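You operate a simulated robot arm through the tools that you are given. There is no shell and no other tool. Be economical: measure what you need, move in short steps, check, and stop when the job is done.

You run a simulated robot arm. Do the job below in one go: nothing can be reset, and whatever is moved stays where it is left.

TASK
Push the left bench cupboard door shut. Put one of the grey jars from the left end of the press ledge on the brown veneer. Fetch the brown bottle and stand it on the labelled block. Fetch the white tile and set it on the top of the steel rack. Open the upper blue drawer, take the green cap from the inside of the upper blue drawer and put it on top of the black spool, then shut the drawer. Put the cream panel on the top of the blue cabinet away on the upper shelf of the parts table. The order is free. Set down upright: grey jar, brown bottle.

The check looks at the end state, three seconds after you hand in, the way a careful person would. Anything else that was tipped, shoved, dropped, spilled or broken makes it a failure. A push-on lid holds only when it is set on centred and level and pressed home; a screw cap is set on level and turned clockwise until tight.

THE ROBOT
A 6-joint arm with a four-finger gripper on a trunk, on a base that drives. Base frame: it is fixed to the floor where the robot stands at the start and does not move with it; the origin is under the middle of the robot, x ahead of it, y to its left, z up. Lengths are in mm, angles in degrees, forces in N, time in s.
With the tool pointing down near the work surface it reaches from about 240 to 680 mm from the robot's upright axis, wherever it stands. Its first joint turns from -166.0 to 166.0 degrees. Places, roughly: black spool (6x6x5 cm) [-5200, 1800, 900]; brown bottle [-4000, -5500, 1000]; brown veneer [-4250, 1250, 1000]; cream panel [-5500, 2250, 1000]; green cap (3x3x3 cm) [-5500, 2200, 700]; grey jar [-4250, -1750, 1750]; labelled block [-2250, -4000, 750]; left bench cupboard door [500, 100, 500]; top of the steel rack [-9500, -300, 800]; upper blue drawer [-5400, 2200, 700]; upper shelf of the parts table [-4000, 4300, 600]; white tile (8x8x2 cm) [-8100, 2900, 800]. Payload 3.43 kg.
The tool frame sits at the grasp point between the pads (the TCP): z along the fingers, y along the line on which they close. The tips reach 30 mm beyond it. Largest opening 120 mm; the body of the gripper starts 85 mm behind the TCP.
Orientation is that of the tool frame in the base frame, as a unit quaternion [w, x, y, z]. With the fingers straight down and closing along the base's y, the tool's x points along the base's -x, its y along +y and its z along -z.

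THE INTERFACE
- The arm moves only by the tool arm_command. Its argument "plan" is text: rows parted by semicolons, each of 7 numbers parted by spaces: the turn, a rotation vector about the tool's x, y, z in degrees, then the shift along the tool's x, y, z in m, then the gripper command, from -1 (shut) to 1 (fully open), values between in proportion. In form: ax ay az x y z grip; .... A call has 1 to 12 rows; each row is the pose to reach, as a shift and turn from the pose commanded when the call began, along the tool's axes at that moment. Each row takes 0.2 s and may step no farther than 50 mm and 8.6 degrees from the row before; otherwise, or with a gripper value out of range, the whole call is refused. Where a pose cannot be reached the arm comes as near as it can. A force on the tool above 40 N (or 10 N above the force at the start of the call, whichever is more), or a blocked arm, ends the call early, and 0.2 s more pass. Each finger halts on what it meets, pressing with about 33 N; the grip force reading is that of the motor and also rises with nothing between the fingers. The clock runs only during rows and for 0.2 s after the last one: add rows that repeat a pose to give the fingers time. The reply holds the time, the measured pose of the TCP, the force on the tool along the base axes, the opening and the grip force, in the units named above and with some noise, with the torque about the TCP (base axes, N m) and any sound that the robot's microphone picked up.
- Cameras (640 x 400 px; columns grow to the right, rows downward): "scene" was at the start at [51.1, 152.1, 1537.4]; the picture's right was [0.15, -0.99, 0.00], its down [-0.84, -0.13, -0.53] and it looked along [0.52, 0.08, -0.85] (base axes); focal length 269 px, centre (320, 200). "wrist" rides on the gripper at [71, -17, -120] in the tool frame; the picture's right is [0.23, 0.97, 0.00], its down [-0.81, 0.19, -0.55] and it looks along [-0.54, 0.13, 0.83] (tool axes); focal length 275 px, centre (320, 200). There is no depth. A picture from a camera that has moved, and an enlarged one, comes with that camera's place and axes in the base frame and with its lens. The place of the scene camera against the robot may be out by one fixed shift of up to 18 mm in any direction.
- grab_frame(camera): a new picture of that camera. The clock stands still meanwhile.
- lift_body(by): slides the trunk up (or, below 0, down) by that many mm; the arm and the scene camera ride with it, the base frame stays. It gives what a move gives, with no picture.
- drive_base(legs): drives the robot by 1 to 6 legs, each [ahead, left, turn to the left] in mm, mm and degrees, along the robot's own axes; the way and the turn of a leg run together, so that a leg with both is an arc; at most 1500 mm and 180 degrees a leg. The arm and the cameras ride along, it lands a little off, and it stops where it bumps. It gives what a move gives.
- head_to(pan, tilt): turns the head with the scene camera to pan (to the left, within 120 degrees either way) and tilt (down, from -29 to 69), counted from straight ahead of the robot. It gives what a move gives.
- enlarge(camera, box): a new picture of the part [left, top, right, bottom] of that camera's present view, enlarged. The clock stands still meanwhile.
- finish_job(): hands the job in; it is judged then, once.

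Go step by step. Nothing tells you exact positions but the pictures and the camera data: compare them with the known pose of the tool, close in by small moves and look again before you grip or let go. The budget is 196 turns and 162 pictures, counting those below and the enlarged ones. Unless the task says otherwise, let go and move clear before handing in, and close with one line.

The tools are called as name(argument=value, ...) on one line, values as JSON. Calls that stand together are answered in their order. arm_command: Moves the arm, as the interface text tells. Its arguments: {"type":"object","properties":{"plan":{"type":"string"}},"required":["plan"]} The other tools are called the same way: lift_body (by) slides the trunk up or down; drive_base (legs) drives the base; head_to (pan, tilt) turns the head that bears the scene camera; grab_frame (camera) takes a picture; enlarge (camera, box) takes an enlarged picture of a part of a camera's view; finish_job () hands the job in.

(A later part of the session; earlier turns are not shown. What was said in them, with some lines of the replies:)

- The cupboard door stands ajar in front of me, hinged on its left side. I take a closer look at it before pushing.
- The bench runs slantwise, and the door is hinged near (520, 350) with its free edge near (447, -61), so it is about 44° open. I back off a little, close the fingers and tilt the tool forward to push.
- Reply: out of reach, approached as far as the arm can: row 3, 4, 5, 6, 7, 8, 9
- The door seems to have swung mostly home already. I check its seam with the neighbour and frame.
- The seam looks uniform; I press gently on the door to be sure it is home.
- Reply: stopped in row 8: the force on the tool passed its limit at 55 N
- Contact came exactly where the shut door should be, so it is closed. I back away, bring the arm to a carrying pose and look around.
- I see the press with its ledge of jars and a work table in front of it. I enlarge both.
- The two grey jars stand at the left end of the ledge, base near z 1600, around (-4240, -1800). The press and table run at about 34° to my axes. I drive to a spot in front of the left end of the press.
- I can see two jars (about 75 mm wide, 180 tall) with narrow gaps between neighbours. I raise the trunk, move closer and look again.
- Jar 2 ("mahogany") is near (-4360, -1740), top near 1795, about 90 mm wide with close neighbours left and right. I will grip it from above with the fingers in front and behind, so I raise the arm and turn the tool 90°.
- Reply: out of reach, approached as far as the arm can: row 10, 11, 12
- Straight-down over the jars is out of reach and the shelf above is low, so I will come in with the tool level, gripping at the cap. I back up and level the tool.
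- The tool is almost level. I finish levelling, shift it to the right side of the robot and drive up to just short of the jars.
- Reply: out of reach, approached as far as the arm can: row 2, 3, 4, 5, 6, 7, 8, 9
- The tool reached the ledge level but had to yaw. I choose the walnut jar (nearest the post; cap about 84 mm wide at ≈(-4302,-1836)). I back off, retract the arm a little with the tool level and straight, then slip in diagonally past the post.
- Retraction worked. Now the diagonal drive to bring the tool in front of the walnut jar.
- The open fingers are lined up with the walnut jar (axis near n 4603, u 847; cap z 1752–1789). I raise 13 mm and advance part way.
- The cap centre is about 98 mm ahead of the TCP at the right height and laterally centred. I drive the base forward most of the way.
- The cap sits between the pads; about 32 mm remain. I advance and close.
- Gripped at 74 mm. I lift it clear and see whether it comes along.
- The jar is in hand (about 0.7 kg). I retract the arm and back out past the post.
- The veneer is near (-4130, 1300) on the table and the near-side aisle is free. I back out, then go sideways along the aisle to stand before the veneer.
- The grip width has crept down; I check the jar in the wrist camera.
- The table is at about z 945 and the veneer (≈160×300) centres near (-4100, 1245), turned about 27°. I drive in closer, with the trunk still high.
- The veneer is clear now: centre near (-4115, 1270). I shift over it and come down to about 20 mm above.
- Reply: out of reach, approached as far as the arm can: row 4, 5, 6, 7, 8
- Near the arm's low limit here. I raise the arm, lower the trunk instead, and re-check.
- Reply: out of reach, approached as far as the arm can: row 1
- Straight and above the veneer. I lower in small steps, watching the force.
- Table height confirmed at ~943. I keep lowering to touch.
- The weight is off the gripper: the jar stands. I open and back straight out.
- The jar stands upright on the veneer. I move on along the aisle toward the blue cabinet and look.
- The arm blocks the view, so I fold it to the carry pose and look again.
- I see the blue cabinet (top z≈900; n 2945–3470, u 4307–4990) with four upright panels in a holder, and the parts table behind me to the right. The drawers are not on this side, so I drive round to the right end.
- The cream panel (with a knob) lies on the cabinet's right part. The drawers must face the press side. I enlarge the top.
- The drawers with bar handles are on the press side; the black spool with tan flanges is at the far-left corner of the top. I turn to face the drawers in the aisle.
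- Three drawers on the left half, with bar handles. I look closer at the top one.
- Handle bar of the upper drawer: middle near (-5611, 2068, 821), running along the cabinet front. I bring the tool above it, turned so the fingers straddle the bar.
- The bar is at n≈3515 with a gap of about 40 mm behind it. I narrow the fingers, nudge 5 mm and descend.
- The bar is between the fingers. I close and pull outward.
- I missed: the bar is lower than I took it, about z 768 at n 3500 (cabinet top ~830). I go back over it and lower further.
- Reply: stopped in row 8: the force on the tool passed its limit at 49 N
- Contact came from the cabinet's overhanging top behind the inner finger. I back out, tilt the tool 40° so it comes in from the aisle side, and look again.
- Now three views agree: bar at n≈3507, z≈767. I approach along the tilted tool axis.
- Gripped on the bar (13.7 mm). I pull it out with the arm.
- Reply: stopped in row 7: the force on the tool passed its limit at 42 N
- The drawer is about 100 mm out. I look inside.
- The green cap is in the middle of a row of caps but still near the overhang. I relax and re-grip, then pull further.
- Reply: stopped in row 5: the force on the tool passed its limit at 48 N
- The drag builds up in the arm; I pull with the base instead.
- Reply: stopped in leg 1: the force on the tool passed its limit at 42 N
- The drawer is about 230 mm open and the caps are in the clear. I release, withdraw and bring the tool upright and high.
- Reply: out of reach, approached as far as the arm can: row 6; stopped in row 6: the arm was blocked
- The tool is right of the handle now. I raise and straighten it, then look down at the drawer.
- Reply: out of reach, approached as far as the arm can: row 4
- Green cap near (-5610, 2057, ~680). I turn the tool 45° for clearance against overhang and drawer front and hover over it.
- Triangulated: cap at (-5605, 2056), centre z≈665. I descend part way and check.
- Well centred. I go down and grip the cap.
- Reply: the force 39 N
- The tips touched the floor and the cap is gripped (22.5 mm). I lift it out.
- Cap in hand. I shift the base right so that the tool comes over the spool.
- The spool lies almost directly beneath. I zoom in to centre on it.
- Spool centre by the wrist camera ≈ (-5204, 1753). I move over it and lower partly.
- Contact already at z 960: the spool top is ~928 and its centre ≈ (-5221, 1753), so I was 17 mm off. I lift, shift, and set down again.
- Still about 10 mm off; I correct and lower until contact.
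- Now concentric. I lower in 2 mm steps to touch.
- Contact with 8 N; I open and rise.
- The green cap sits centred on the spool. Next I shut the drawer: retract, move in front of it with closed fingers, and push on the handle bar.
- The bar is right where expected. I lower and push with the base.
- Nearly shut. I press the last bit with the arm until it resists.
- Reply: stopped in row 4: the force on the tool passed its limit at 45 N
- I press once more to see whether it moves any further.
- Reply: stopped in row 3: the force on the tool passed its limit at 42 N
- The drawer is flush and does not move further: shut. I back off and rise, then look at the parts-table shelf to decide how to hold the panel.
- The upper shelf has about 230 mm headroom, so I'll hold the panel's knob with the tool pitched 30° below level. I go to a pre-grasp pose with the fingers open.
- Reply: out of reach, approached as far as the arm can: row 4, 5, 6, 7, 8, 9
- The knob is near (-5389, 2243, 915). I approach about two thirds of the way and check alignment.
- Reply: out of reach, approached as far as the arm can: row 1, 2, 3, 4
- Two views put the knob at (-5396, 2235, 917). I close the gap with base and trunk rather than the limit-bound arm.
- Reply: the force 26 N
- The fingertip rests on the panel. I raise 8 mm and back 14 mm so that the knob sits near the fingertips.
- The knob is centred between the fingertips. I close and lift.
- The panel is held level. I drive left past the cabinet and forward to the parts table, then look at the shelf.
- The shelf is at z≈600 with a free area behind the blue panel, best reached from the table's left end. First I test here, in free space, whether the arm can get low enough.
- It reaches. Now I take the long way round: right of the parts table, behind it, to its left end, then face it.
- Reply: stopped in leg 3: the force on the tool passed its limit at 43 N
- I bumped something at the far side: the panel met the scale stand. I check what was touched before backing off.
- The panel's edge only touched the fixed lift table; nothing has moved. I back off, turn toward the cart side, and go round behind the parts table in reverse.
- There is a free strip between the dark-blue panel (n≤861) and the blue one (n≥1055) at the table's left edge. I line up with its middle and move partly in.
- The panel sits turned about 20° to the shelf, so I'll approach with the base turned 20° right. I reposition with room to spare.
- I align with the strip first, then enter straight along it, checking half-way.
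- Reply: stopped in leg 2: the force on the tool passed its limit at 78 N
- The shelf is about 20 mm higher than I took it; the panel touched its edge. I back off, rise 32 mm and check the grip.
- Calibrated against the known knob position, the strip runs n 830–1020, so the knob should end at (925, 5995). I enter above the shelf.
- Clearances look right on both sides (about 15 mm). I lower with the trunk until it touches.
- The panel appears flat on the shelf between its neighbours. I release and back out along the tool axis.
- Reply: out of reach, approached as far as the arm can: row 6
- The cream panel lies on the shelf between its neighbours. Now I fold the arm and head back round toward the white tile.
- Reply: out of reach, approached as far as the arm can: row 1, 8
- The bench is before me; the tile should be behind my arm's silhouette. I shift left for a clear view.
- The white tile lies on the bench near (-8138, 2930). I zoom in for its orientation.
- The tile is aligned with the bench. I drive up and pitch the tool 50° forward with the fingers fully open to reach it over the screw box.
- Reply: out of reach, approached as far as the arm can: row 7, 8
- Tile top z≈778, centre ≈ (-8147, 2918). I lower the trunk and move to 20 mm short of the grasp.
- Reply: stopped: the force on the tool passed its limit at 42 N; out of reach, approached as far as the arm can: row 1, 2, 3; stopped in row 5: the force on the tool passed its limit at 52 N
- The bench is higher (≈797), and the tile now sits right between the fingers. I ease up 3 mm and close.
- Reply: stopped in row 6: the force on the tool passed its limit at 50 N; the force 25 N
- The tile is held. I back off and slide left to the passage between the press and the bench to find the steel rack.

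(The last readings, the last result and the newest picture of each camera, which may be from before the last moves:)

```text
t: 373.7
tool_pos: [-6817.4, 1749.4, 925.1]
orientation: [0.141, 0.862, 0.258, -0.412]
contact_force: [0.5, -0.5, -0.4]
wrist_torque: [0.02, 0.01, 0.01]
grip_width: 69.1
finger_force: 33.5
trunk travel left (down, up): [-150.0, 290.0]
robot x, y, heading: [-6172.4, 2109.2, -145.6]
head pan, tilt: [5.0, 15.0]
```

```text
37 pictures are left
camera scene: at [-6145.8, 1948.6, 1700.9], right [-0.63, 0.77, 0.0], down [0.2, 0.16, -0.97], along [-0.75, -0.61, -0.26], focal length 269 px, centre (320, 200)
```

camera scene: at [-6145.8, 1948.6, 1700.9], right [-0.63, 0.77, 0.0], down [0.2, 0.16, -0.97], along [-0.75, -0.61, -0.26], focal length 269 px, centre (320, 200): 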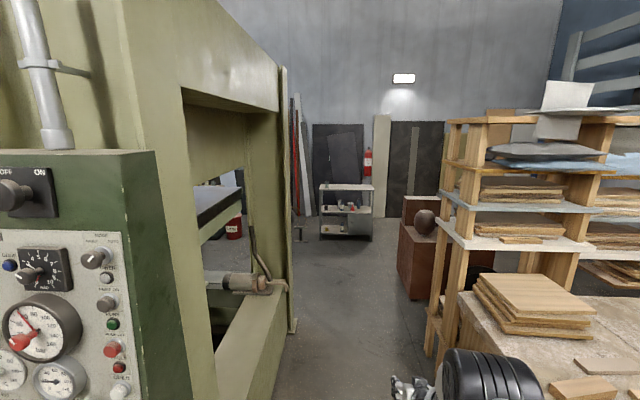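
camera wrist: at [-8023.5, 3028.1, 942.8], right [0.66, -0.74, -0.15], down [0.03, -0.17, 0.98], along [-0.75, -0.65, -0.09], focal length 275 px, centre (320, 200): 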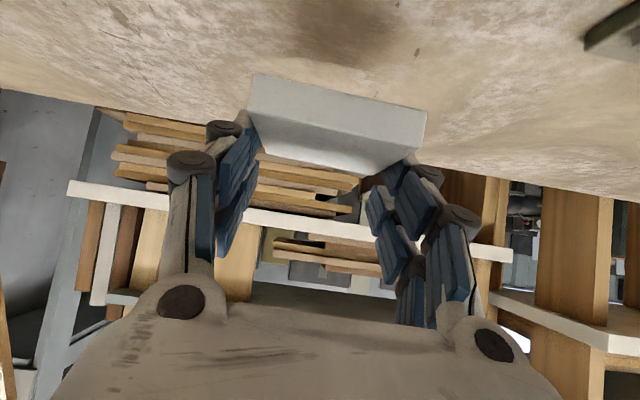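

The steel rack is straight ahead at the far wall. I drive through the passage and look at its top.

drive_base(legs=[[1500, 30, -0.6], [1450, 20, 0]])

head_to(pan=0, tilt=35)

grab_frame(camera="scene")

```text
refused: leg 1 is longer than a leg can be; nothing moved
```

```text
t: 374.5
tool_pos: [-6817.9, 1748.9, 924.7]
orientation: [0.14, 0.862, 0.258, -0.413]
contact_force: [1.8, -1.3, -0.8]
wrist_torque: [0.03, 0.0, 0.02]
grip_width: 69.0
finger_force: 33.1
trunk travel left (down, up): [-150.0, 290.0]
robot x, y, heading: [-6171.0, 2109.9, -145.7]
head pan, tilt: [0.0, 35.0]
```

```text
36 pictures are left
camera scene: at [-6146.3, 1958.2, 1669.0], right [-0.56, 0.83, 0.0], down [0.47, 0.32, -0.82], along [-0.68, -0.46, -0.57], focal length 269 px, centre (320, 200)
```

scene: 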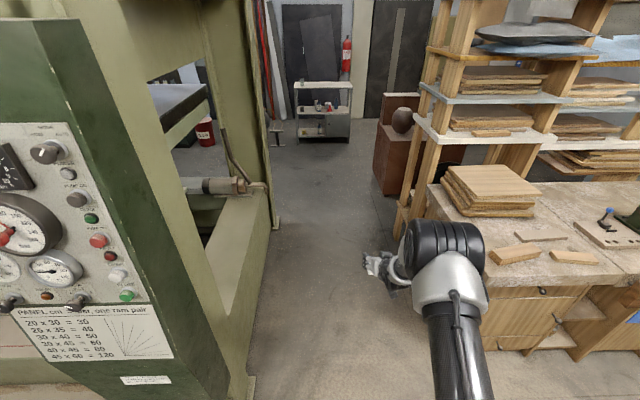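

drive_base(legs=[[1450, 30, -0.6], [1450, 20, 0]])

grab_frame(camera="scene")

```text
t: 388.5
tool_pos: [-9204.5, 102.3, 923.4]
orientation: [0.139, 0.863, 0.254, -0.413]
contact_force: [0.3, -0.2, -0.3]
wrist_torque: [0.0, -0.02, -0.01]
grip_width: 68.9
finger_force: 33.0
trunk travel left (down, up): [-150.0, 290.0]
robot x, y, heading: [-8555.7, 459.7, -146.1]
head pan, tilt: [0.0, 35.0]
```

```text
35 pictures are left
camera scene: at [-8531.9, 305.5, 1668.9], right [-0.56, 0.83, 0.0], down [0.48, 0.32, -0.82], along [-0.68, -0.46, -0.57], focal length 269 px, centre (320, 200)
```

scene: 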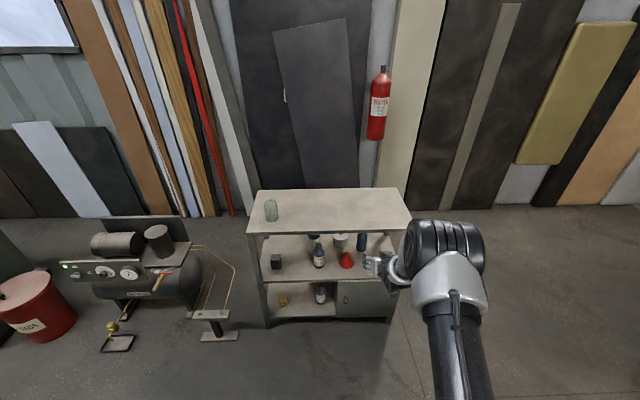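

The rack top (z≈810) is clear but for a glass jar at its left. I drive in over the middle-right area and look.

drive_base(legs=[[410, 50, 0]])

head_to(pan=0, tilt=45)

lift_body(by=-55)

grab_frame(camera="scene")

grab_frame(camera="wrist")

```text
t: 391.1
tool_pos: [-9519.9, -165.8, 923.3]
orientation: [0.138, 0.864, 0.253, -0.413]
contact_force: [0.3, 0.5, -0.9]
wrist_torque: [0.0, -0.02, -0.02]
grip_width: 68.6
finger_force: 33.1
trunk travel left (down, up): [-150.0, 290.0]
robot x, y, heading: [-8869.5, 188.2, -146.3]
head pan, tilt: [0.0, 35.0]
```

```text
t: 391.8
tool_pos: [-9518.6, -166.0, 925.0]
orientation: [0.138, 0.864, 0.254, -0.413]
contact_force: [0.0, 0.6, -0.3]
wrist_torque: [0.01, -0.01, -0.03]
grip_width: 69.0
finger_force: 33.4
trunk travel left (down, up): [-150.0, 290.0]
robot x, y, heading: [-8869.1, 187.6, -146.0]
head pan, tilt: [0.0, 45.0]
```

```text
t: 392.7
tool_pos: [-9518.6, -166.4, 868.9]
orientation: [0.139, 0.864, 0.254, -0.413]
contact_force: [0.1, -0.4, -0.2]
wrist_torque: [0.01, -0.02, 0.02]
grip_width: 68.7
finger_force: 33.0
trunk travel left (down, up): [-95.0, 345.0]
robot x, y, heading: [-8870.9, 189.0, -146.2]
head pan, tilt: [0.0, 45.0]
```

```text
34 pictures are left
camera scene: at [-8839.4, 39.3, 1599.2], right [-0.56, 0.83, 0.0], down [0.59, 0.39, -0.71], along [-0.59, -0.39, -0.71], focal length 269 px, centre (320, 200)
```

scene: 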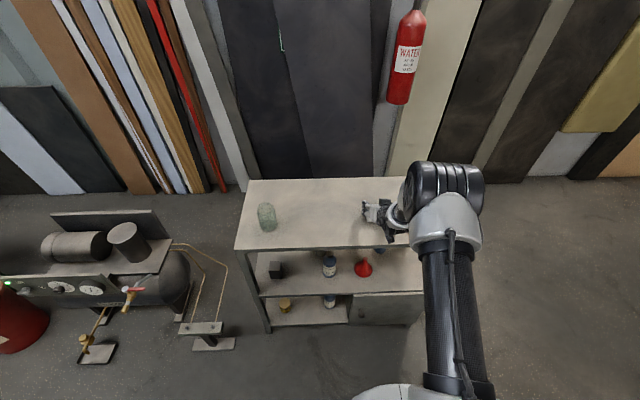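

```text
33 pictures are left
camera wrist: at [-9413.1, -74.9, 888.4], right [0.66, -0.74, -0.15], down [0.03, -0.17, 0.98], along [-0.75, -0.65, -0.09], focal length 275 px, centre (320, 200)
```

wrist: 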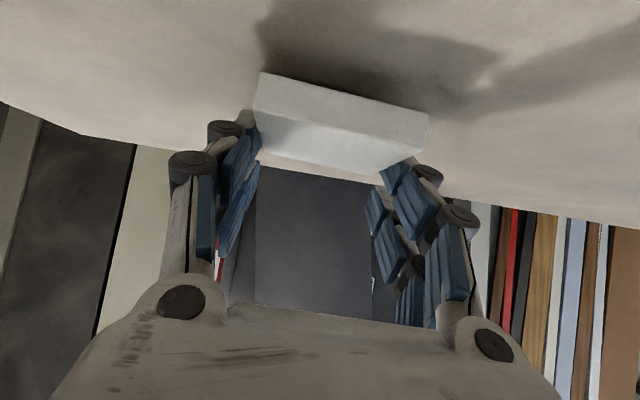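

The tile hangs over the rack top with a close shadow. I lower to contact.

lift_body(by=-14)

lift_body(by=-7)

```text
t: 393.4
tool_pos: [-9518.6, -166.4, 857.6]
orientation: [0.138, 0.863, 0.253, -0.415]
contact_force: [-1.4, -0.6, 4.7]
wrist_torque: [0.0, 0.27, 0.03]
grip_width: 69.2
finger_force: 32.8
trunk travel left (down, up): [-81.0, 359.0]
robot x, y, heading: [-8866.5, 188.3, -146.2]
head pan, tilt: [0.0, 45.0]
```

```text
t: 393.9
tool_pos: [-9518.9, -166.6, 856.2]
orientation: [0.14, 0.86, 0.253, -0.42]
contact_force: [5.9, 5.1, 35.6]
wrist_torque: [1.22, 0.53, -0.25]
grip_width: 68.8
finger_force: 33.1
trunk travel left (down, up): [-74.0, 366.0]
robot x, y, heading: [-8870.9, 185.6, -146.2]
head pan, tilt: [0.0, 45.0]
```

Contact. I ease off 5 mm, open, and withdraw.

lift_body(by=6)

arm_command(plan="0 0 0 0 0 0 0.3;0 0 0 0 0 0 0.5;0 0 0 0 0 0 0.8;0 0 0 0 0 0 1;0 0 0 0 0 0 1")

lift_body(by=40)

drive_base(legs=[[-350, 0, 0]])

enlarge(camera="scene", box=[220, 80, 460, 240])

```text
t: 394.5
tool_pos: [-9518.9, -166.4, 856.7]
orientation: [0.138, 0.863, 0.253, -0.415]
contact_force: [-7.4, -1.9, 16.8]
wrist_torque: [0.26, 0.88, 0.26]
grip_width: 68.9
finger_force: 32.6
trunk travel left (down, up): [-80.0, 360.0]
robot x, y, heading: [-8865.5, 191.8, -146.3]
head pan, tilt: [0.0, 45.0]
```

```text
t: 395.7
tool_pos: [-9518.5, -165.7, 852.2]
orientation: [0.138, 0.865, 0.252, -0.412]
contact_force: [-0.7, 0.0, 0.0]
wrist_torque: [-0.02, -0.04, 0.0]
grip_width: 120.1
finger_force: 0.0
trunk travel left (down, up): [-80.0, 360.0]
robot x, y, heading: [-8872.6, 187.6, -146.2]
head pan, tilt: [0.0, 45.0]
```

```text
t: 396.5
tool_pos: [-9518.4, -164.6, 894.8]
orientation: [0.138, 0.864, 0.253, -0.412]
contact_force: [-0.2, -0.9, 0.1]
wrist_torque: [0.0, -0.02, -0.01]
grip_width: 120.3
finger_force: 0.1
trunk travel left (down, up): [-120.0, 320.0]
robot x, y, heading: [-8871.7, 189.7, -146.1]
head pan, tilt: [0.0, 45.0]
```

```text
t: 398.8
tool_pos: [-9231.1, 26.5, 895.4]
orientation: [0.138, 0.864, 0.253, -0.414]
contact_force: [0.4, 0.0, 0.1]
wrist_torque: [-0.01, -0.01, -0.01]
grip_width: 119.9
finger_force: 0.1
trunk travel left (down, up): [-120.0, 320.0]
robot x, y, heading: [-8583.7, 380.1, -146.6]
head pan, tilt: [0.0, 45.0]
```

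```text
2.50 times, centred on (340, 160) of scene
camera zoom: at [-8550.5, 232.2, 1624.2], right [-0.56, 0.83, 0.0], down [0.59, 0.39, -0.71], along [-0.59, -0.39, -0.71], focal length 673 px, centre (270, 300)
```

zoom: 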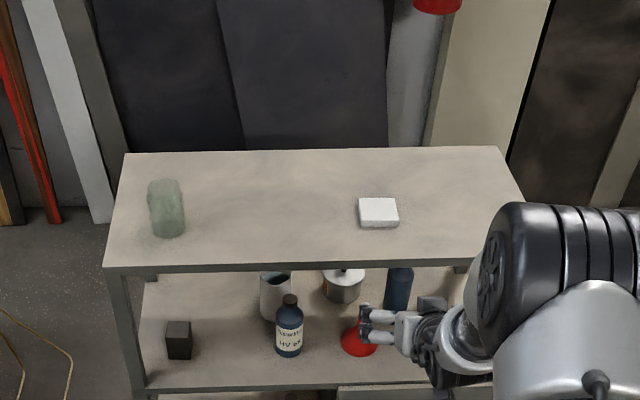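

The tile lies on the rack. I fold the arm and travel back through the passage and along the aisle before the press toward the bottle.

arm_command(plan="0 4 0 0.016 0 -0.028 0;0 8 0 0.031 0 -0.056 0;0 12 0 0.047 0 -0.084 0;0 16 0 0.062 0 -0.112 0;0 20 0 0.078 0 -0.14 0;0 24 0 0.094 0 -0.168 0;0 28 0 0.109 0 -0.196 0;0 32 0 0.125 0 -0.224 0;0 36 0 0.14 0 -0.252 0;0 40 0 0.156 0 -0.28 0")

drive_base(legs=[[-1450, -20, 0], [-1450, -20, 0], [-60, 0, 0], [0, 0, 90]])

head_to(pan=0, tilt=20)

grab_frame(camera="scene")

```text
t: 401.0
tool_pos: [-8967.6, 204.2, 947.3]
orientation: [0.043, 0.953, 0.285, -0.093]
contact_force: [0.2, 0.0, -0.1]
wrist_torque: [0.0, 0.0, -0.02]
grip_width: 59.8
finger_force: 0.0
trunk travel left (down, up): [-120.0, 320.0]
robot x, y, heading: [-8582.6, 379.9, -146.1]
head pan, tilt: [0.0, 45.0]
```

```text
t: 419.4
tool_pos: [-5950.5, 1639.3, 947.0]
orientation: [0.095, 0.479, 0.872, -0.036]
contact_force: [-0.5, 0.3, 0.5]
wrist_torque: [0.01, -0.01, 0.03]
grip_width: 59.9
finger_force: 0.0
trunk travel left (down, up): [-120.0, 320.0]
robot x, y, heading: [-6124.0, 2028.1, -57.1]
head pan, tilt: [0.0, 45.0]
```

```text
t: 420.2
tool_pos: [-5950.1, 1639.8, 946.4]
orientation: [0.095, 0.479, 0.872, -0.036]
contact_force: [-0.2, 0.6, -0.2]
wrist_torque: [0.02, -0.01, 0.01]
grip_width: 60.1
finger_force: 0.0
trunk travel left (down, up): [-120.0, 320.0]
robot x, y, heading: [-6118.3, 2028.3, -57.2]
head pan, tilt: [0.0, 20.0]
```

```text
31 pictures are left
camera scene: at [-5963.5, 2044.9, 1662.7], right [-0.84, -0.54, 0.0], down [-0.19, 0.29, -0.94], along [0.51, -0.79, -0.34], focal length 269 px, centre (320, 200)
```

scene: 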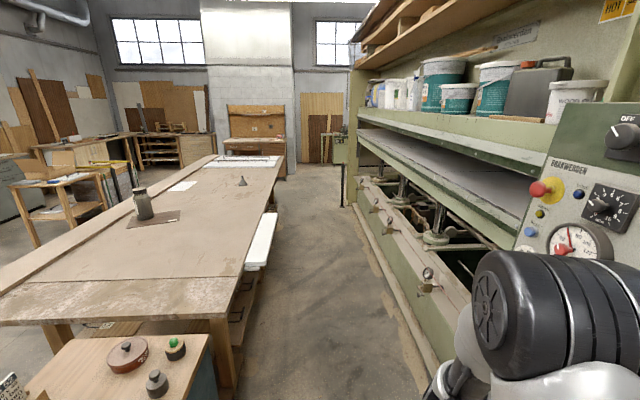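

The aisle is clear; both earlier placements still stand. I drive along it to the open area.

drive_base(legs=[[1440, 40, 0.9], [1450, 0, 0], [1450, 0, 0], [700, 0, 0]])

head_to(pan=15, tilt=15)

grab_frame(camera="scene")

```text
t: 444.5
tool_pos: [-3087.9, -2515.7, 946.4]
orientation: [0.097, 0.467, 0.878, -0.035]
contact_force: [0.5, -0.7, 0.2]
wrist_torque: [-0.01, 0.0, 0.01]
grip_width: 60.2
finger_force: 0.1
trunk travel left (down, up): [-120.0, 320.0]
robot x, y, heading: [-3270.0, -2131.3, -55.6]
head pan, tilt: [0.0, 20.0]
```

```text
t: 445.2
tool_pos: [-3089.8, -2516.6, 945.6]
orientation: [0.096, 0.468, 0.878, -0.035]
contact_force: [-0.5, 0.3, 0.3]
wrist_torque: [0.01, 0.03, -0.02]
grip_width: 60.1
finger_force: 0.0
trunk travel left (down, up): [-120.0, 320.0]
robot x, y, heading: [-3268.7, -2134.8, -55.8]
head pan, tilt: [15.0, 15.0]
```

```text
30 pictures are left
camera scene: at [-3092.9, -2096.0, 1670.9], right [-0.65, -0.76, 0.0], down [-0.2, 0.17, -0.97], along [0.73, -0.63, -0.26], focal length 269 px, centre (320, 200)
```

scene: 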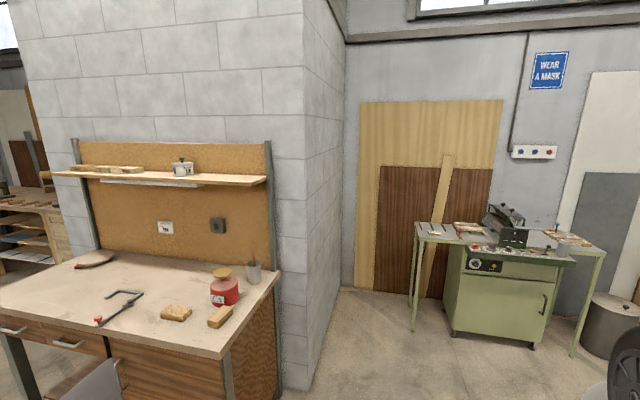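

enlarge(camera="scene", box=[400, 190, 620, 310])

head_to(pan=-45, tilt=20)

grab_frame(camera="scene")

```text
2.91 times, centred on (510, 250) of scene
camera zoom: at [-3092.9, -2096.0, 1670.9], right [-0.65, -0.76, 0.0], down [-0.2, 0.17, -0.97], along [0.73, -0.63, -0.26], focal length 783 px, centre (-233, 54)
```

zoom: 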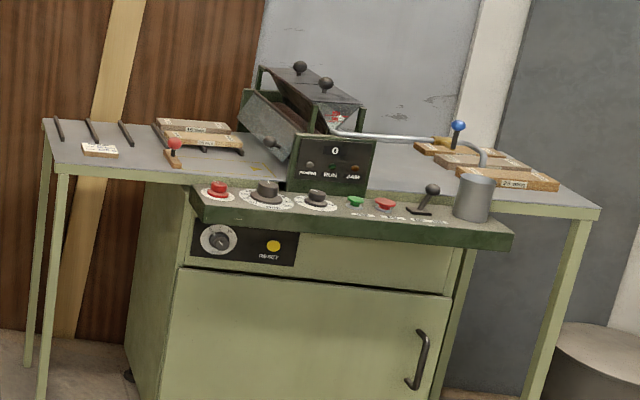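

```text
t: 446.5
tool_pos: [-3089.3, -2517.4, 945.9]
orientation: [0.096, 0.468, 0.878, -0.035]
contact_force: [0.7, -0.1, 0.8]
wrist_torque: [0.01, -0.03, -0.03]
grip_width: 60.2
finger_force: 0.1
trunk travel left (down, up): [-120.0, 320.0]
robot x, y, heading: [-3271.4, -2131.6, -55.7]
head pan, tilt: [-45.0, 20.0]
```

```text
28 pictures are left
camera scene: at [-3180.9, -2126.5, 1662.8], right [-0.98, 0.19, 0.0], down [0.06, 0.34, -0.94], along [-0.17, -0.92, -0.34], focal length 269 px, centre (320, 200)
```

scene: 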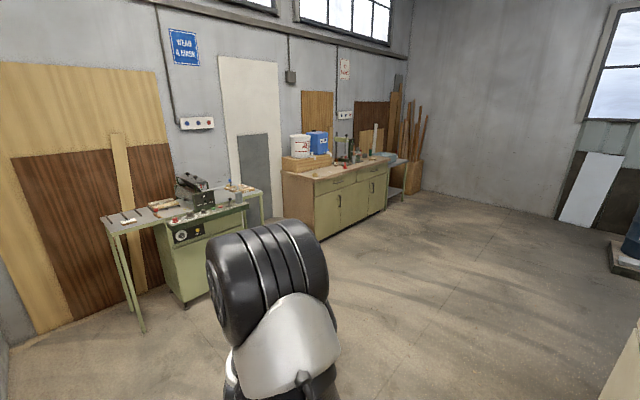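

The labelled block is likely the small labelled piece at the left end of the green machine's table. Now I look for the bottle on the counter.

enlarge(camera="scene", box=[275, 110, 415, 200])

```text
4.44 times, centred on (345, 155) of scene
camera zoom: at [-3180.9, -2126.5, 1662.8], right [-0.98, 0.19, 0.0], down [0.06, 0.34, -0.94], along [-0.17, -0.92, -0.34], focal length 1197 px, centre (209, 400)
```

zoom: 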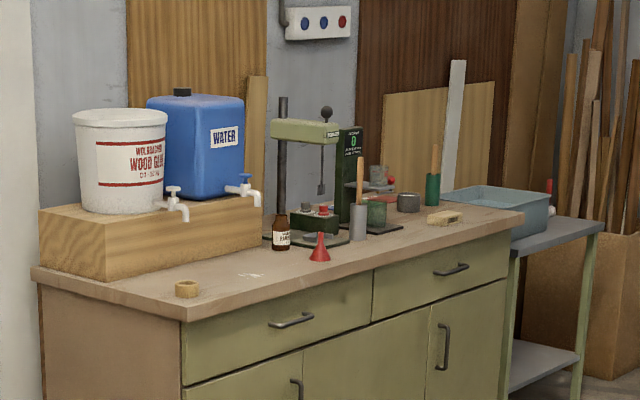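

The brown bottle stands on the counter near (-4012, -5465). I drive to the counter.

drive_base(legs=[[640, -1190, -0.6], [640, -1200, 0]])

head_to(pan=-5, tilt=35)

grab_frame(camera="scene")

```text
t: 459.8
tool_pos: [-4382.3, -4927.9, 945.7]
orientation: [0.096, 0.474, 0.875, -0.036]
contact_force: [-0.3, -0.2, 1.0]
wrist_torque: [-0.01, -0.02, 0.0]
grip_width: 59.9
finger_force: 0.1
trunk travel left (down, up): [-120.0, 320.0]
robot x, y, heading: [-4557.5, -4542.8, -56.5]
head pan, tilt: [-45.0, 20.0]
```

```text
t: 460.9
tool_pos: [-4383.2, -4927.4, 946.8]
orientation: [0.095, 0.475, 0.874, -0.036]
contact_force: [-0.1, 0.8, 0.2]
wrist_torque: [-0.01, -0.02, 0.02]
grip_width: 59.9
finger_force: 0.2
trunk travel left (down, up): [-120.0, 320.0]
robot x, y, heading: [-4556.2, -4539.7, -56.4]
head pan, tilt: [-5.0, 35.0]
```

```text
26 pictures are left
camera scene: at [-4407.3, -4522.3, 1639.0], right [-0.88, -0.47, 0.0], down [-0.27, 0.5, -0.82], along [0.39, -0.72, -0.57], focal length 269 px, centre (320, 200)
```

scene: 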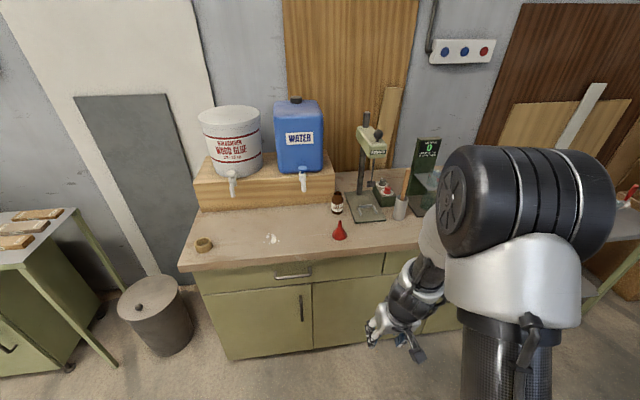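

The bottle (≈54 mm, 115 tall) is behind a red funnel. I raise, move up to the counter and look with the wrist camera.

lift_body(by=120)

drive_base(legs=[[375, 37, 0]])

arm_command(plan="0.3 -4.6 -0.3 -0.03 0 0 0.8;0.6 -9.2 -0.5 -0.06 0 0 0.8;1 -13.8 -0.8 -0.09 0 0 0.8;1.3 -18.4 -1 -0.12 0 0 0.8;1.3 -18.4 -1 -0.12 0 0 0.8")

grab_frame(camera="wrist")

```text
t: 462.4
tool_pos: [-4382.6, -4927.5, 1066.1]
orientation: [0.096, 0.474, 0.874, -0.035]
contact_force: [-0.3, 0.4, -0.2]
wrist_torque: [0.03, -0.02, -0.01]
grip_width: 60.0
finger_force: 0.0
trunk travel left (down, up): [-240.0, 200.0]
robot x, y, heading: [-4558.2, -4540.3, -56.9]
head pan, tilt: [-5.0, 35.0]
```

```text
t: 464.8
tool_pos: [-4144.1, -5224.4, 1066.5]
orientation: [0.096, 0.476, 0.874, -0.036]
contact_force: [0.5, -1.0, -0.5]
wrist_torque: [0.04, 0.03, 0.04]
grip_width: 59.9
finger_force: 0.1
trunk travel left (down, up): [-240.0, 200.0]
robot x, y, heading: [-4318.5, -4833.0, -56.8]
head pan, tilt: [-5.0, 35.0]
```

```text
t: 466.0
tool_pos: [-4079.4, -5322.1, 1091.4]
orientation: [0.229, 0.457, 0.851, -0.122]
contact_force: [1.0, -0.6, 0.0]
wrist_torque: [-0.01, 0.03, -0.01]
grip_width: 108.0
finger_force: 0.0
trunk travel left (down, up): [-240.0, 200.0]
robot x, y, heading: [-4319.0, -4832.4, -56.4]
head pan, tilt: [-5.0, 35.0]
```

```text
25 pictures are left
camera wrist: at [-4162.4, -5229.9, 1159.2], right [0.7, 0.7, -0.11], down [0.39, -0.25, 0.89], along [0.59, -0.67, -0.45], focal length 275 px, centre (320, 200)
```

wrist: 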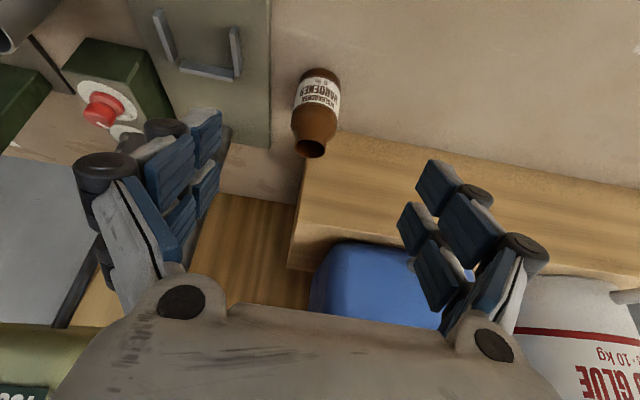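

I lower 70 mm for a second sight line to fix the bottle's height and distance.

lift_body(by=-70)

grab_frame(camera="wrist")

```text
t: 467.0
tool_pos: [-4080.9, -5321.3, 1019.9]
orientation: [0.228, 0.457, 0.851, -0.122]
contact_force: [0.3, 0.3, 0.2]
wrist_torque: [0.0, 0.01, -0.01]
grip_width: 108.1
finger_force: 0.2
trunk travel left (down, up): [-170.0, 270.0]
robot x, y, heading: [-4317.0, -4838.3, -56.7]
head pan, tilt: [-5.0, 35.0]
```

```text
24 pictures are left
camera wrist: at [-4162.5, -5229.9, 1089.4], right [0.7, 0.7, -0.11], down [0.39, -0.25, 0.89], along [0.59, -0.67, -0.45], focal length 275 px, centre (320, 200)
```

wrist: 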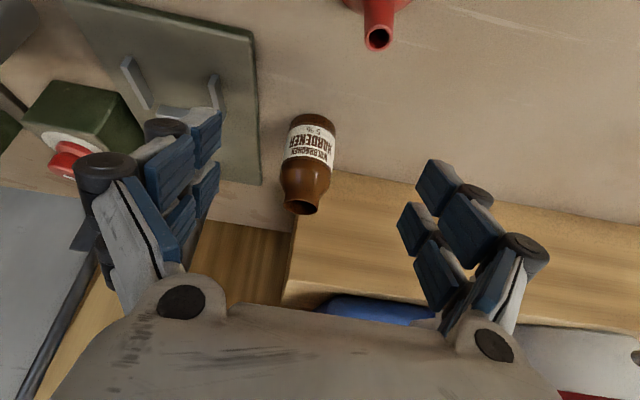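

Bottle axis ≈ (-4018, -5420), base ≈ 870, mouth ≈ 979. I move forward over it with open fingers, then lower.

arm_command(plan="0 0 0 -0.025 0 0.014 0.8;0 0 0 -0.05 -0.001 0.028 0.8;0 0 0 -0.075 -0.002 0.043 0.8;0 0 0 -0.099 -0.002 0.057 0.8;0 0 0 -0.099 -0.002 0.057 0.8")

lift_body(by=-70)

grab_frame(camera="wrist")

```text
t: 468.2
tool_pos: [-4019.5, -5419.2, 1020.7]
orientation: [0.23, 0.456, 0.851, -0.122]
contact_force: [0.7, -0.7, 0.3]
wrist_torque: [-0.02, 0.03, -0.01]
grip_width: 107.8
finger_force: 0.1
trunk travel left (down, up): [-170.0, 270.0]
robot x, y, heading: [-4315.5, -4835.3, -56.6]
head pan, tilt: [-5.0, 35.0]
```

```text
t: 469.3
tool_pos: [-4021.1, -5420.2, 950.2]
orientation: [0.229, 0.457, 0.851, -0.122]
contact_force: [0.2, -0.1, 0.0]
wrist_torque: [0.0, 0.01, -0.03]
grip_width: 108.1
finger_force: 0.0
trunk travel left (down, up): [-100.0, 340.0]
robot x, y, heading: [-4317.4, -4835.0, -56.6]
head pan, tilt: [-5.0, 35.0]
```

```text
23 pictures are left
camera wrist: at [-4102.3, -5326.8, 1019.4], right [0.7, 0.7, -0.11], down [0.39, -0.25, 0.89], along [0.59, -0.67, -0.45], focal length 275 px, centre (320, 200)
```

wrist: 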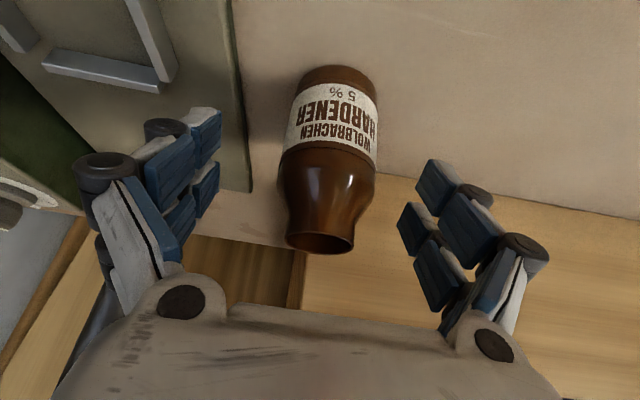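

Well aligned. I lower 30 mm more and grip.

lift_body(by=-30)

arm_command(plan="0 0 0 0 0 0 0.5;0 0 0 0 0 0 0.2;0 0 0 0 0 0 -0.1;0 0 0 0 0 0 -0.4;0 0 0 0 0 0 -0.5;0 0 0 0 0 0 -0.5;0 0 0 0 0 0 -0.5")

lift_body(by=150)

grab_frame(camera="wrist")

```text
t: 470.1
tool_pos: [-4019.9, -5418.4, 919.7]
orientation: [0.228, 0.457, 0.851, -0.122]
contact_force: [1.0, -0.3, 0.9]
wrist_torque: [0.03, 0.0, 0.0]
grip_width: 108.2
finger_force: 0.1
trunk travel left (down, up): [-70.0, 370.0]
robot x, y, heading: [-4318.9, -4838.6, -56.5]
head pan, tilt: [-5.0, 35.0]
```

```text
t: 471.7
tool_pos: [-4020.5, -5419.7, 921.3]
orientation: [0.229, 0.458, 0.85, -0.123]
contact_force: [-0.5, 0.3, 0.4]
wrist_torque: [0.05, 0.0, -0.03]
grip_width: 51.2
finger_force: 32.8
trunk travel left (down, up): [-70.0, 370.0]
robot x, y, heading: [-4320.2, -4834.0, -56.7]
head pan, tilt: [-5.0, 35.0]
```

```text
t: 473.4
tool_pos: [-4019.9, -5420.2, 1069.7]
orientation: [0.229, 0.457, 0.851, -0.122]
contact_force: [0.0, -0.4, -1.0]
wrist_torque: [0.02, -0.01, -0.01]
grip_width: 51.1
finger_force: 32.5
trunk travel left (down, up): [-220.0, 220.0]
robot x, y, heading: [-4318.9, -4836.5, -56.7]
head pan, tilt: [-5.0, 35.0]
```

```text
22 pictures are left
camera wrist: at [-4102.2, -5326.9, 1138.8], right [0.7, 0.7, -0.11], down [0.39, -0.25, 0.88], along [0.59, -0.67, -0.45], focal length 275 px, centre (320, 200)
```

wrist: 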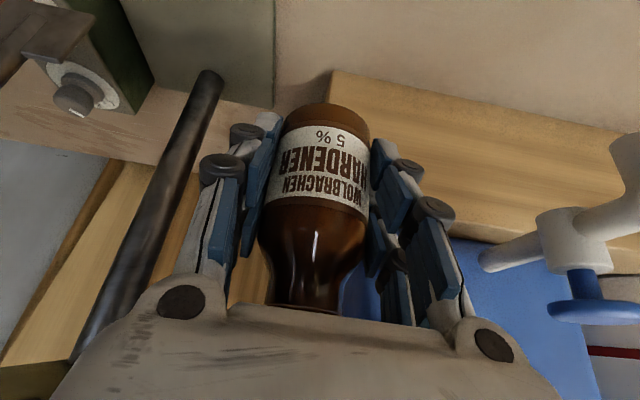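

Bottle in hand. I back away and travel left to the machine table with the labelled block.

drive_base(legs=[[-620, 0, 0.4], [0, 1150, 0], [0, 1120, 0]])

head_to(pan=5, tilt=30)

grab_frame(camera="scene")

```text
t: 487.6
tool_pos: [-2475.2, -3642.1, 1068.9]
orientation: [0.229, 0.451, 0.854, -0.12]
contact_force: [0.2, 0.6, -1.1]
wrist_torque: [-0.01, 0.0, 0.0]
grip_width: 51.1
finger_force: 33.0
trunk travel left (down, up): [-220.0, 220.0]
robot x, y, heading: [-2781.6, -3065.2, -56.0]
head pan, tilt: [-5.0, 35.0]
```

```text
t: 488.4
tool_pos: [-2474.1, -3642.2, 1070.3]
orientation: [0.229, 0.451, 0.854, -0.12]
contact_force: [0.6, -0.6, -1.1]
wrist_torque: [0.01, 0.0, 0.0]
grip_width: 50.9
finger_force: 32.9
trunk travel left (down, up): [-220.0, 220.0]
robot x, y, heading: [-2781.3, -3062.3, -55.7]
head pan, tilt: [5.0, 30.0]
```

```text
21 pictures are left
camera scene: at [-2617.1, -3037.7, 1746.7], right [-0.78, -0.63, 0.0], down [-0.32, 0.39, -0.87], along [0.55, -0.67, -0.5], focal length 269 px, centre (320, 200)
```

scene: 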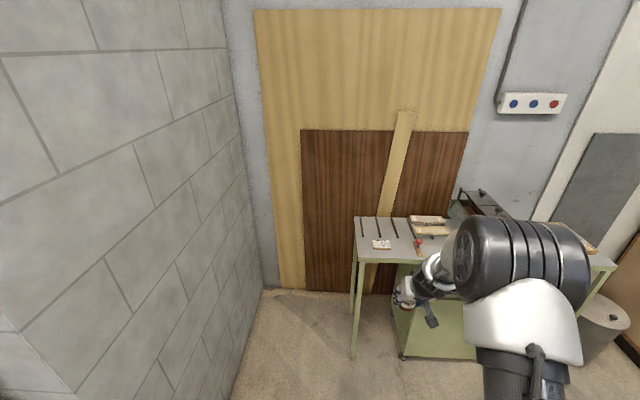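

enlarge(camera="scene", box=[340, 190, 480, 300])

```text
3.64 times, centred on (410, 245) of scene
camera zoom: at [-2617.1, -3037.7, 1746.7], right [-0.78, -0.63, 0.0], down [-0.32, 0.39, -0.87], along [0.55, -0.67, -0.5], focal length 979 px, centre (-7, 36)
```

zoom: 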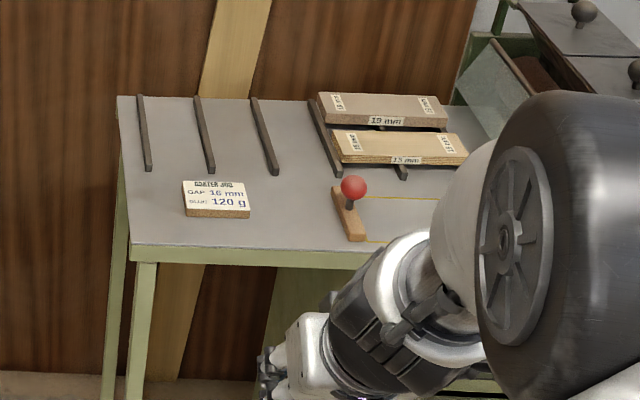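

The labelled block (top ≈ 875) is near (-2190, -4050). I approach to just above it.

drive_base(legs=[[430, 12, 0]])

head_to(pan=0, tilt=45)

enlarge(camera="scene", box=[260, 100, 480, 280])

grab_frame(camera="wrist")

```text
t: 491.0
tool_pos: [-2223.0, -3990.1, 1069.9]
orientation: [0.23, 0.45, 0.855, -0.12]
contact_force: [0.8, 0.2, -1.0]
wrist_torque: [0.01, 0.04, 0.01]
grip_width: 50.9
finger_force: 32.5
trunk travel left (down, up): [-220.0, 220.0]
robot x, y, heading: [-2534.8, -3410.5, -56.0]
head pan, tilt: [5.0, 30.0]
```

```text
t: 491.8
tool_pos: [-2223.5, -3990.7, 1069.7]
orientation: [0.229, 0.451, 0.854, -0.12]
contact_force: [0.3, -0.1, -1.5]
wrist_torque: [0.04, -0.02, -0.01]
grip_width: 50.9
finger_force: 33.2
trunk travel left (down, up): [-220.0, 220.0]
robot x, y, heading: [-2534.8, -3409.5, -56.1]
head pan, tilt: [0.0, 45.0]
```

```text
2.22 times, centred on (370, 190) of scene
camera zoom: at [-2377.8, -3381.8, 1724.2], right [-0.83, -0.56, 0.0], down [-0.4, 0.58, -0.71], along [0.4, -0.58, -0.71], focal length 598 px, centre (209, 222)
```

zoom: 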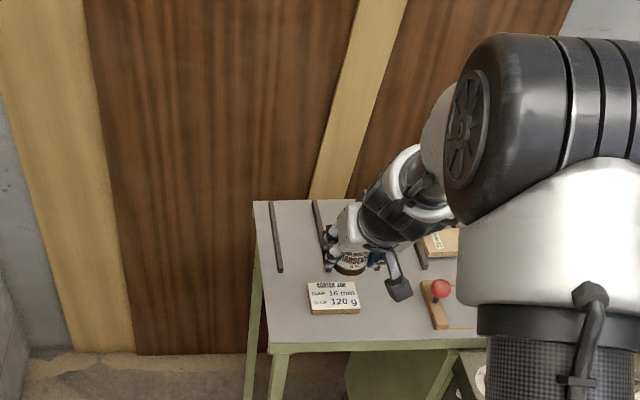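

```text
18 pictures are left
camera wrist: at [-2306.3, -3898.5, 1139.2], right [0.69, 0.72, -0.11], down [0.4, -0.24, 0.88], along [0.61, -0.66, -0.45], focal length 275 px, centre (320, 200)
```

wrist: 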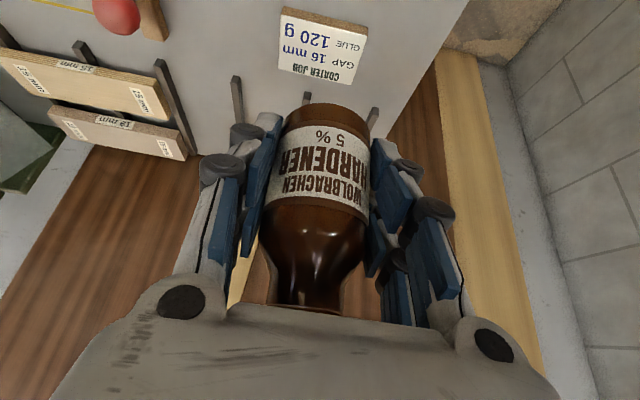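

Block centre ≈ (-2194, -4046). I move over it and lower most of the way, then check.

drive_base(legs=[[61, -6, 0]])

lift_body(by=-105)

grab_frame(camera="wrist")

enlarge(camera="scene", box=[280, 140, 400, 260])

```text
t: 492.7
tool_pos: [-2193.4, -4043.4, 1070.5]
orientation: [0.229, 0.45, 0.855, -0.12]
contact_force: [0.3, -0.2, -0.8]
wrist_torque: [0.01, 0.01, -0.01]
grip_width: 50.7
finger_force: 32.9
trunk travel left (down, up): [-220.0, 220.0]
robot x, y, heading: [-2497.5, -3465.6, -55.8]
head pan, tilt: [0.0, 45.0]
```

```text
t: 494.1
tool_pos: [-2193.1, -4042.6, 964.5]
orientation: [0.229, 0.451, 0.854, -0.119]
contact_force: [0.7, -0.6, -0.3]
wrist_torque: [0.0, 0.01, 0.03]
grip_width: 50.6
finger_force: 32.6
trunk travel left (down, up): [-115.0, 325.0]
robot x, y, heading: [-2497.9, -3465.9, -55.6]
head pan, tilt: [0.0, 45.0]
```

```text
17 pictures are left
camera wrist: at [-2277.2, -3951.9, 1034.4], right [0.69, 0.72, -0.11], down [0.4, -0.24, 0.88], along [0.61, -0.66, -0.45], focal length 275 px, centre (320, 200)
```

wrist: 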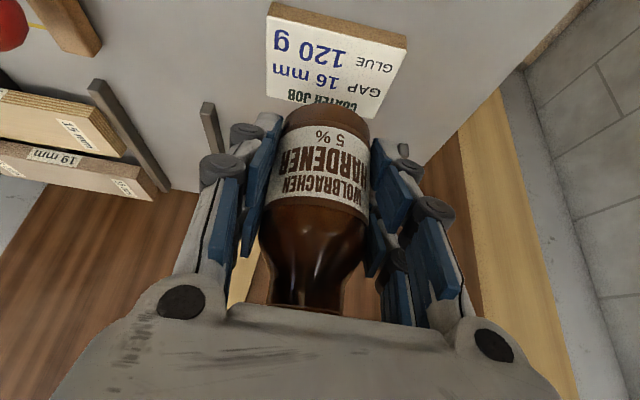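

```text
3.33 times, centred on (340, 200) of scene
camera zoom: at [-2348.7, -3435.2, 1619.2], right [-0.83, -0.56, 0.0], down [-0.4, 0.58, -0.71], along [0.4, -0.58, -0.71], focal length 898 px, centre (253, 200)
```

zoom: 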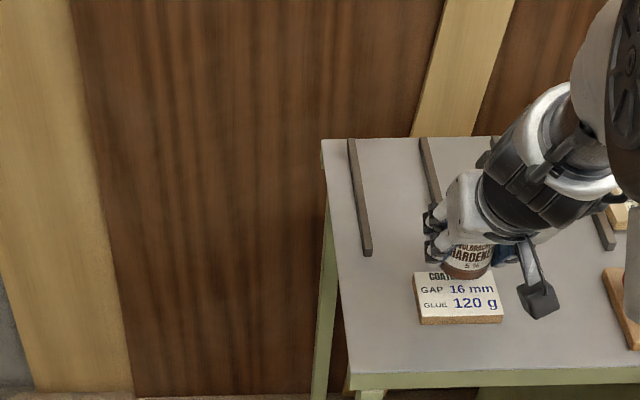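

The bottle hangs about 40 mm above the block, nearly centred. I lower further and check once more.

lift_body(by=-24)

enlarge(camera="scene", box=[300, 170, 380, 250])

enlarge(camera="wrist", box=[220, 0, 440, 150])

```text
t: 494.8
tool_pos: [-2193.7, -4042.3, 940.8]
orientation: [0.229, 0.451, 0.854, -0.12]
contact_force: [0.3, -0.6, -0.1]
wrist_torque: [0.01, -0.03, -0.01]
grip_width: 51.1
finger_force: 33.0
trunk travel left (down, up): [-91.0, 349.0]
robot x, y, heading: [-2501.6, -3462.3, -55.9]
head pan, tilt: [0.0, 45.0]
```

```text
5.00 times, centred on (340, 210) of scene
camera zoom: at [-2348.7, -3435.2, 1595.1], right [-0.83, -0.56, 0.0], down [-0.4, 0.58, -0.71], along [0.4, -0.58, -0.71], focal length 1346 px, centre (220, 150)
```

zoom: 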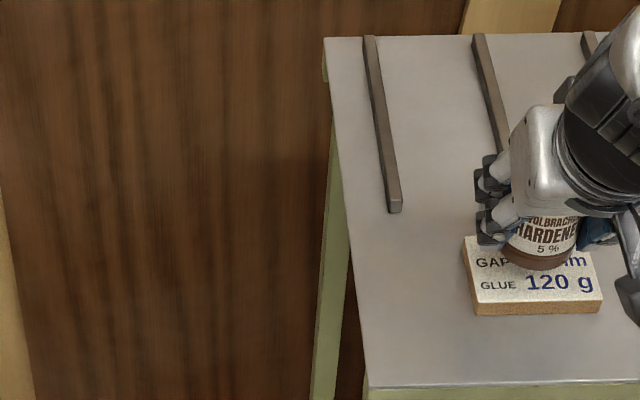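

```text
2.67 times, centred on (330, 75) of wrist
camera zoom: at [-2277.2, -3951.8, 1010.2], right [0.69, 0.72, -0.11], down [0.4, -0.24, 0.88], along [0.61, -0.66, -0.45], focal length 734 px, centre (293, 533)
```

zoom: 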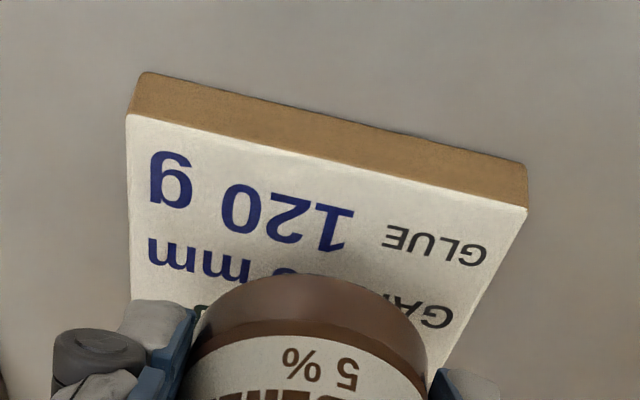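

Centred on the block. I lower in small steps until it touches.

lift_body(by=-8)

lift_body(by=-5)

```text
t: 495.4
tool_pos: [-2194.0, -4042.4, 932.6]
orientation: [0.229, 0.45, 0.855, -0.12]
contact_force: [-0.4, 0.9, -1.2]
wrist_torque: [0.04, 0.01, 0.03]
grip_width: 51.0
finger_force: 33.4
trunk travel left (down, up): [-83.0, 357.0]
robot x, y, heading: [-2498.8, -3462.4, -55.7]
head pan, tilt: [0.0, 45.0]
```

```text
t: 495.9
tool_pos: [-2193.4, -4042.3, 928.1]
orientation: [0.229, 0.451, 0.854, -0.12]
contact_force: [0.4, 1.1, -0.5]
wrist_torque: [-0.02, 0.02, -0.01]
grip_width: 50.7
finger_force: 33.1
trunk travel left (down, up): [-78.0, 362.0]
robot x, y, heading: [-2502.4, -3466.1, -55.7]
head pan, tilt: [0.0, 45.0]
```

lift_body(by=-4)

lift_body(by=-3)

enlarge(camera="scene", box=[300, 160, 380, 240])

```text
t: 496.4
tool_pos: [-2194.3, -4044.1, 922.8]
orientation: [0.229, 0.45, 0.855, -0.12]
contact_force: [1.1, -0.2, -1.2]
wrist_torque: [0.0, 0.01, -0.01]
grip_width: 51.0
finger_force: 33.2
trunk travel left (down, up): [-74.0, 366.0]
robot x, y, heading: [-2500.6, -3466.4, -55.9]
head pan, tilt: [0.0, 45.0]
```

```text
t: 497.0
tool_pos: [-2193.4, -4043.8, 920.2]
orientation: [0.229, 0.45, 0.855, -0.12]
contact_force: [-0.5, 0.9, -0.9]
wrist_torque: [0.01, 0.02, -0.01]
grip_width: 51.1
finger_force: 32.9
trunk travel left (down, up): [-71.0, 369.0]
robot x, y, heading: [-2503.9, -3467.8, -55.9]
head pan, tilt: [0.0, 45.0]
```

```text
5.00 times, centred on (340, 200) of scene
camera zoom: at [-2348.6, -3435.3, 1575.1], right [-0.83, -0.56, 0.0], down [-0.4, 0.58, -0.71], along [0.4, -0.58, -0.71], focal length 1346 px, centre (220, 200)
```

zoom: 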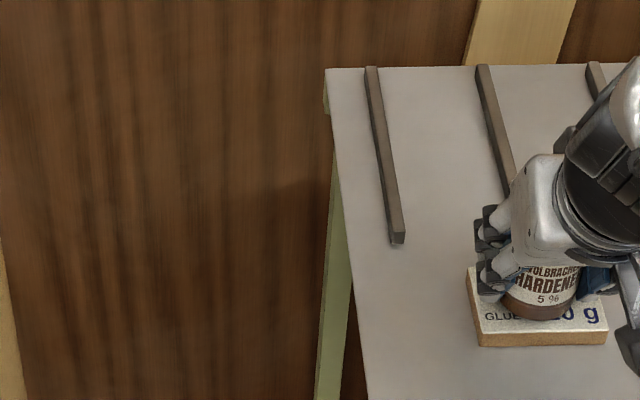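

The base is a bit too near the block's front edge; I go 9 mm ahead and continue down.

drive_base(legs=[[9, 2, 0]])

lift_body(by=-4)

lift_body(by=-3)

```text
t: 497.7
tool_pos: [-2185.8, -4048.4, 920.2]
orientation: [0.229, 0.45, 0.855, -0.12]
contact_force: [0.9, 0.6, -0.8]
wrist_torque: [-0.02, 0.03, -0.01]
grip_width: 50.9
finger_force: 32.7
trunk travel left (down, up): [-71.0, 369.0]
robot x, y, heading: [-2493.7, -3470.9, -55.8]
head pan, tilt: [0.0, 45.0]
```

```text
t: 498.2
tool_pos: [-2187.0, -4049.1, 917.1]
orientation: [0.23, 0.45, 0.854, -0.12]
contact_force: [0.1, 0.2, -0.9]
wrist_torque: [-0.01, 0.02, 0.01]
grip_width: 51.0
finger_force: 32.8
trunk travel left (down, up): [-67.0, 373.0]
robot x, y, heading: [-2499.3, -3474.7, -55.9]
head pan, tilt: [0.0, 45.0]
```

```text
t: 498.8
tool_pos: [-2185.8, -4050.1, 916.8]
orientation: [0.231, 0.45, 0.854, -0.12]
contact_force: [0.9, 1.4, 10.4]
wrist_torque: [0.25, -0.06, -0.03]
grip_width: 51.0
finger_force: 32.6
trunk travel left (down, up): [-64.0, 376.0]
robot x, y, heading: [-2492.8, -3470.5, -55.5]
head pan, tilt: [0.0, 45.0]
```

Contact at 10 N. One look at the centring before I let go.

enlarge(camera="scene", box=[300, 160, 380, 240])

enlarge(camera="wrist", box=[200, 20, 440, 180])

```text
5.00 times, centred on (340, 200) of scene
camera zoom: at [-2342.4, -3440.4, 1568.3], right [-0.83, -0.56, 0.0], down [-0.4, 0.58, -0.71], along [0.4, -0.58, -0.71], focal length 1346 px, centre (220, 200)
```

zoom: 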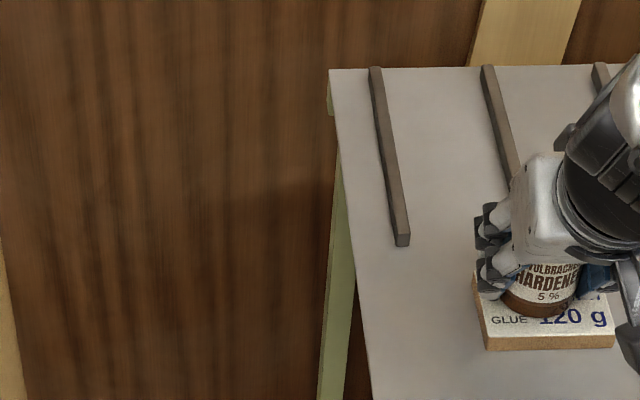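

```text
2.50 times, centred on (320, 100) of wrist
camera zoom: at [-2270.4, -3958.2, 984.8], right [0.69, 0.71, -0.11], down [0.4, -0.24, 0.89], along [0.61, -0.66, -0.45], focal length 688 px, centre (320, 450)
```

zoom: 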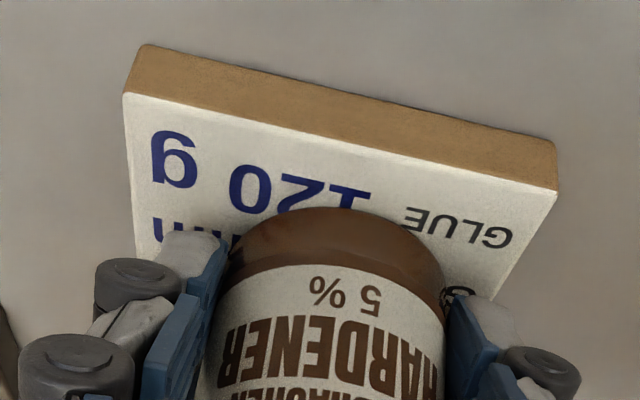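

Centred. I release and rise clear.

arm_command(plan="0 0 0 0 0 0 -0.05;0 0 0 0 0 0 0.2;0 0 0 0 0 0 0.5;0 0 0 0 0 0 0.6;0 0 0 0 0 0 0.6")

lift_body(by=150)

drive_base(legs=[[-350, 0, 0]])

enlarge(camera="scene", box=[290, 60, 450, 180])

```text
t: 500.0
tool_pos: [-2186.7, -4049.0, 914.6]
orientation: [0.229, 0.45, 0.855, -0.12]
contact_force: [0.0, 0.1, -0.2]
wrist_torque: [0.0, 0.0, -0.06]
grip_width: 96.1
finger_force: 0.0
trunk travel left (down, up): [-64.0, 376.0]
robot x, y, heading: [-2496.2, -3469.1, -55.7]
head pan, tilt: [0.0, 45.0]
```

```text
t: 501.7
tool_pos: [-2186.9, -4048.6, 1064.2]
orientation: [0.229, 0.45, 0.855, -0.12]
contact_force: [-0.3, -0.4, -0.6]
wrist_torque: [-0.05, 0.02, 0.04]
grip_width: 96.2
finger_force: 0.0
trunk travel left (down, up): [-214.0, 226.0]
robot x, y, heading: [-2492.9, -3471.2, -55.8]
head pan, tilt: [0.0, 45.0]
```

```text
t: 504.0
tool_pos: [-2387.5, -3757.1, 1064.5]
orientation: [0.23, 0.45, 0.854, -0.12]
contact_force: [0.2, 0.2, 0.1]
wrist_torque: [-0.02, 0.0, 0.01]
grip_width: 96.1
finger_force: 0.1
trunk travel left (down, up): [-214.0, 226.0]
robot x, y, heading: [-2692.4, -3178.4, -55.8]
head pan, tilt: [0.0, 45.0]
```

```text
3.33 times, centred on (370, 120) of scene
camera zoom: at [-2540.9, -3149.0, 1718.2], right [-0.83, -0.56, 0.0], down [-0.4, 0.58, -0.71], along [0.4, -0.59, -0.71], focal length 898 px, centre (153, 467)
```

zoom: 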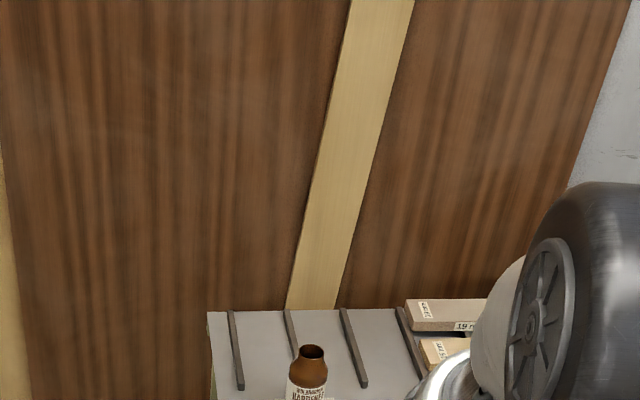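

The cupboard door, grey jar, white tile, drawer, cream panel and brown bottle are all done and the arm is clear of everything. The bottle stands upright on the labelled block, so I hand in.

finish_job()

```text
The job is handed in.
```

I did all six tasks and handed the job in. The cupboard door and the upper drawer were pressed shut; I judged the drawer closed from one close-up picture and its resistance to a second push. The jar and the bottle stand upright. The bottle is on the labelled block, the tile on the rack top, the green cap on the spool and the cream panel on the upper shelf. On the way, the cream panel knocked the grey lift table once (about 43 N) and the shelf edge once (about 78 N). I saw nothing shifted in the pictures that followed.
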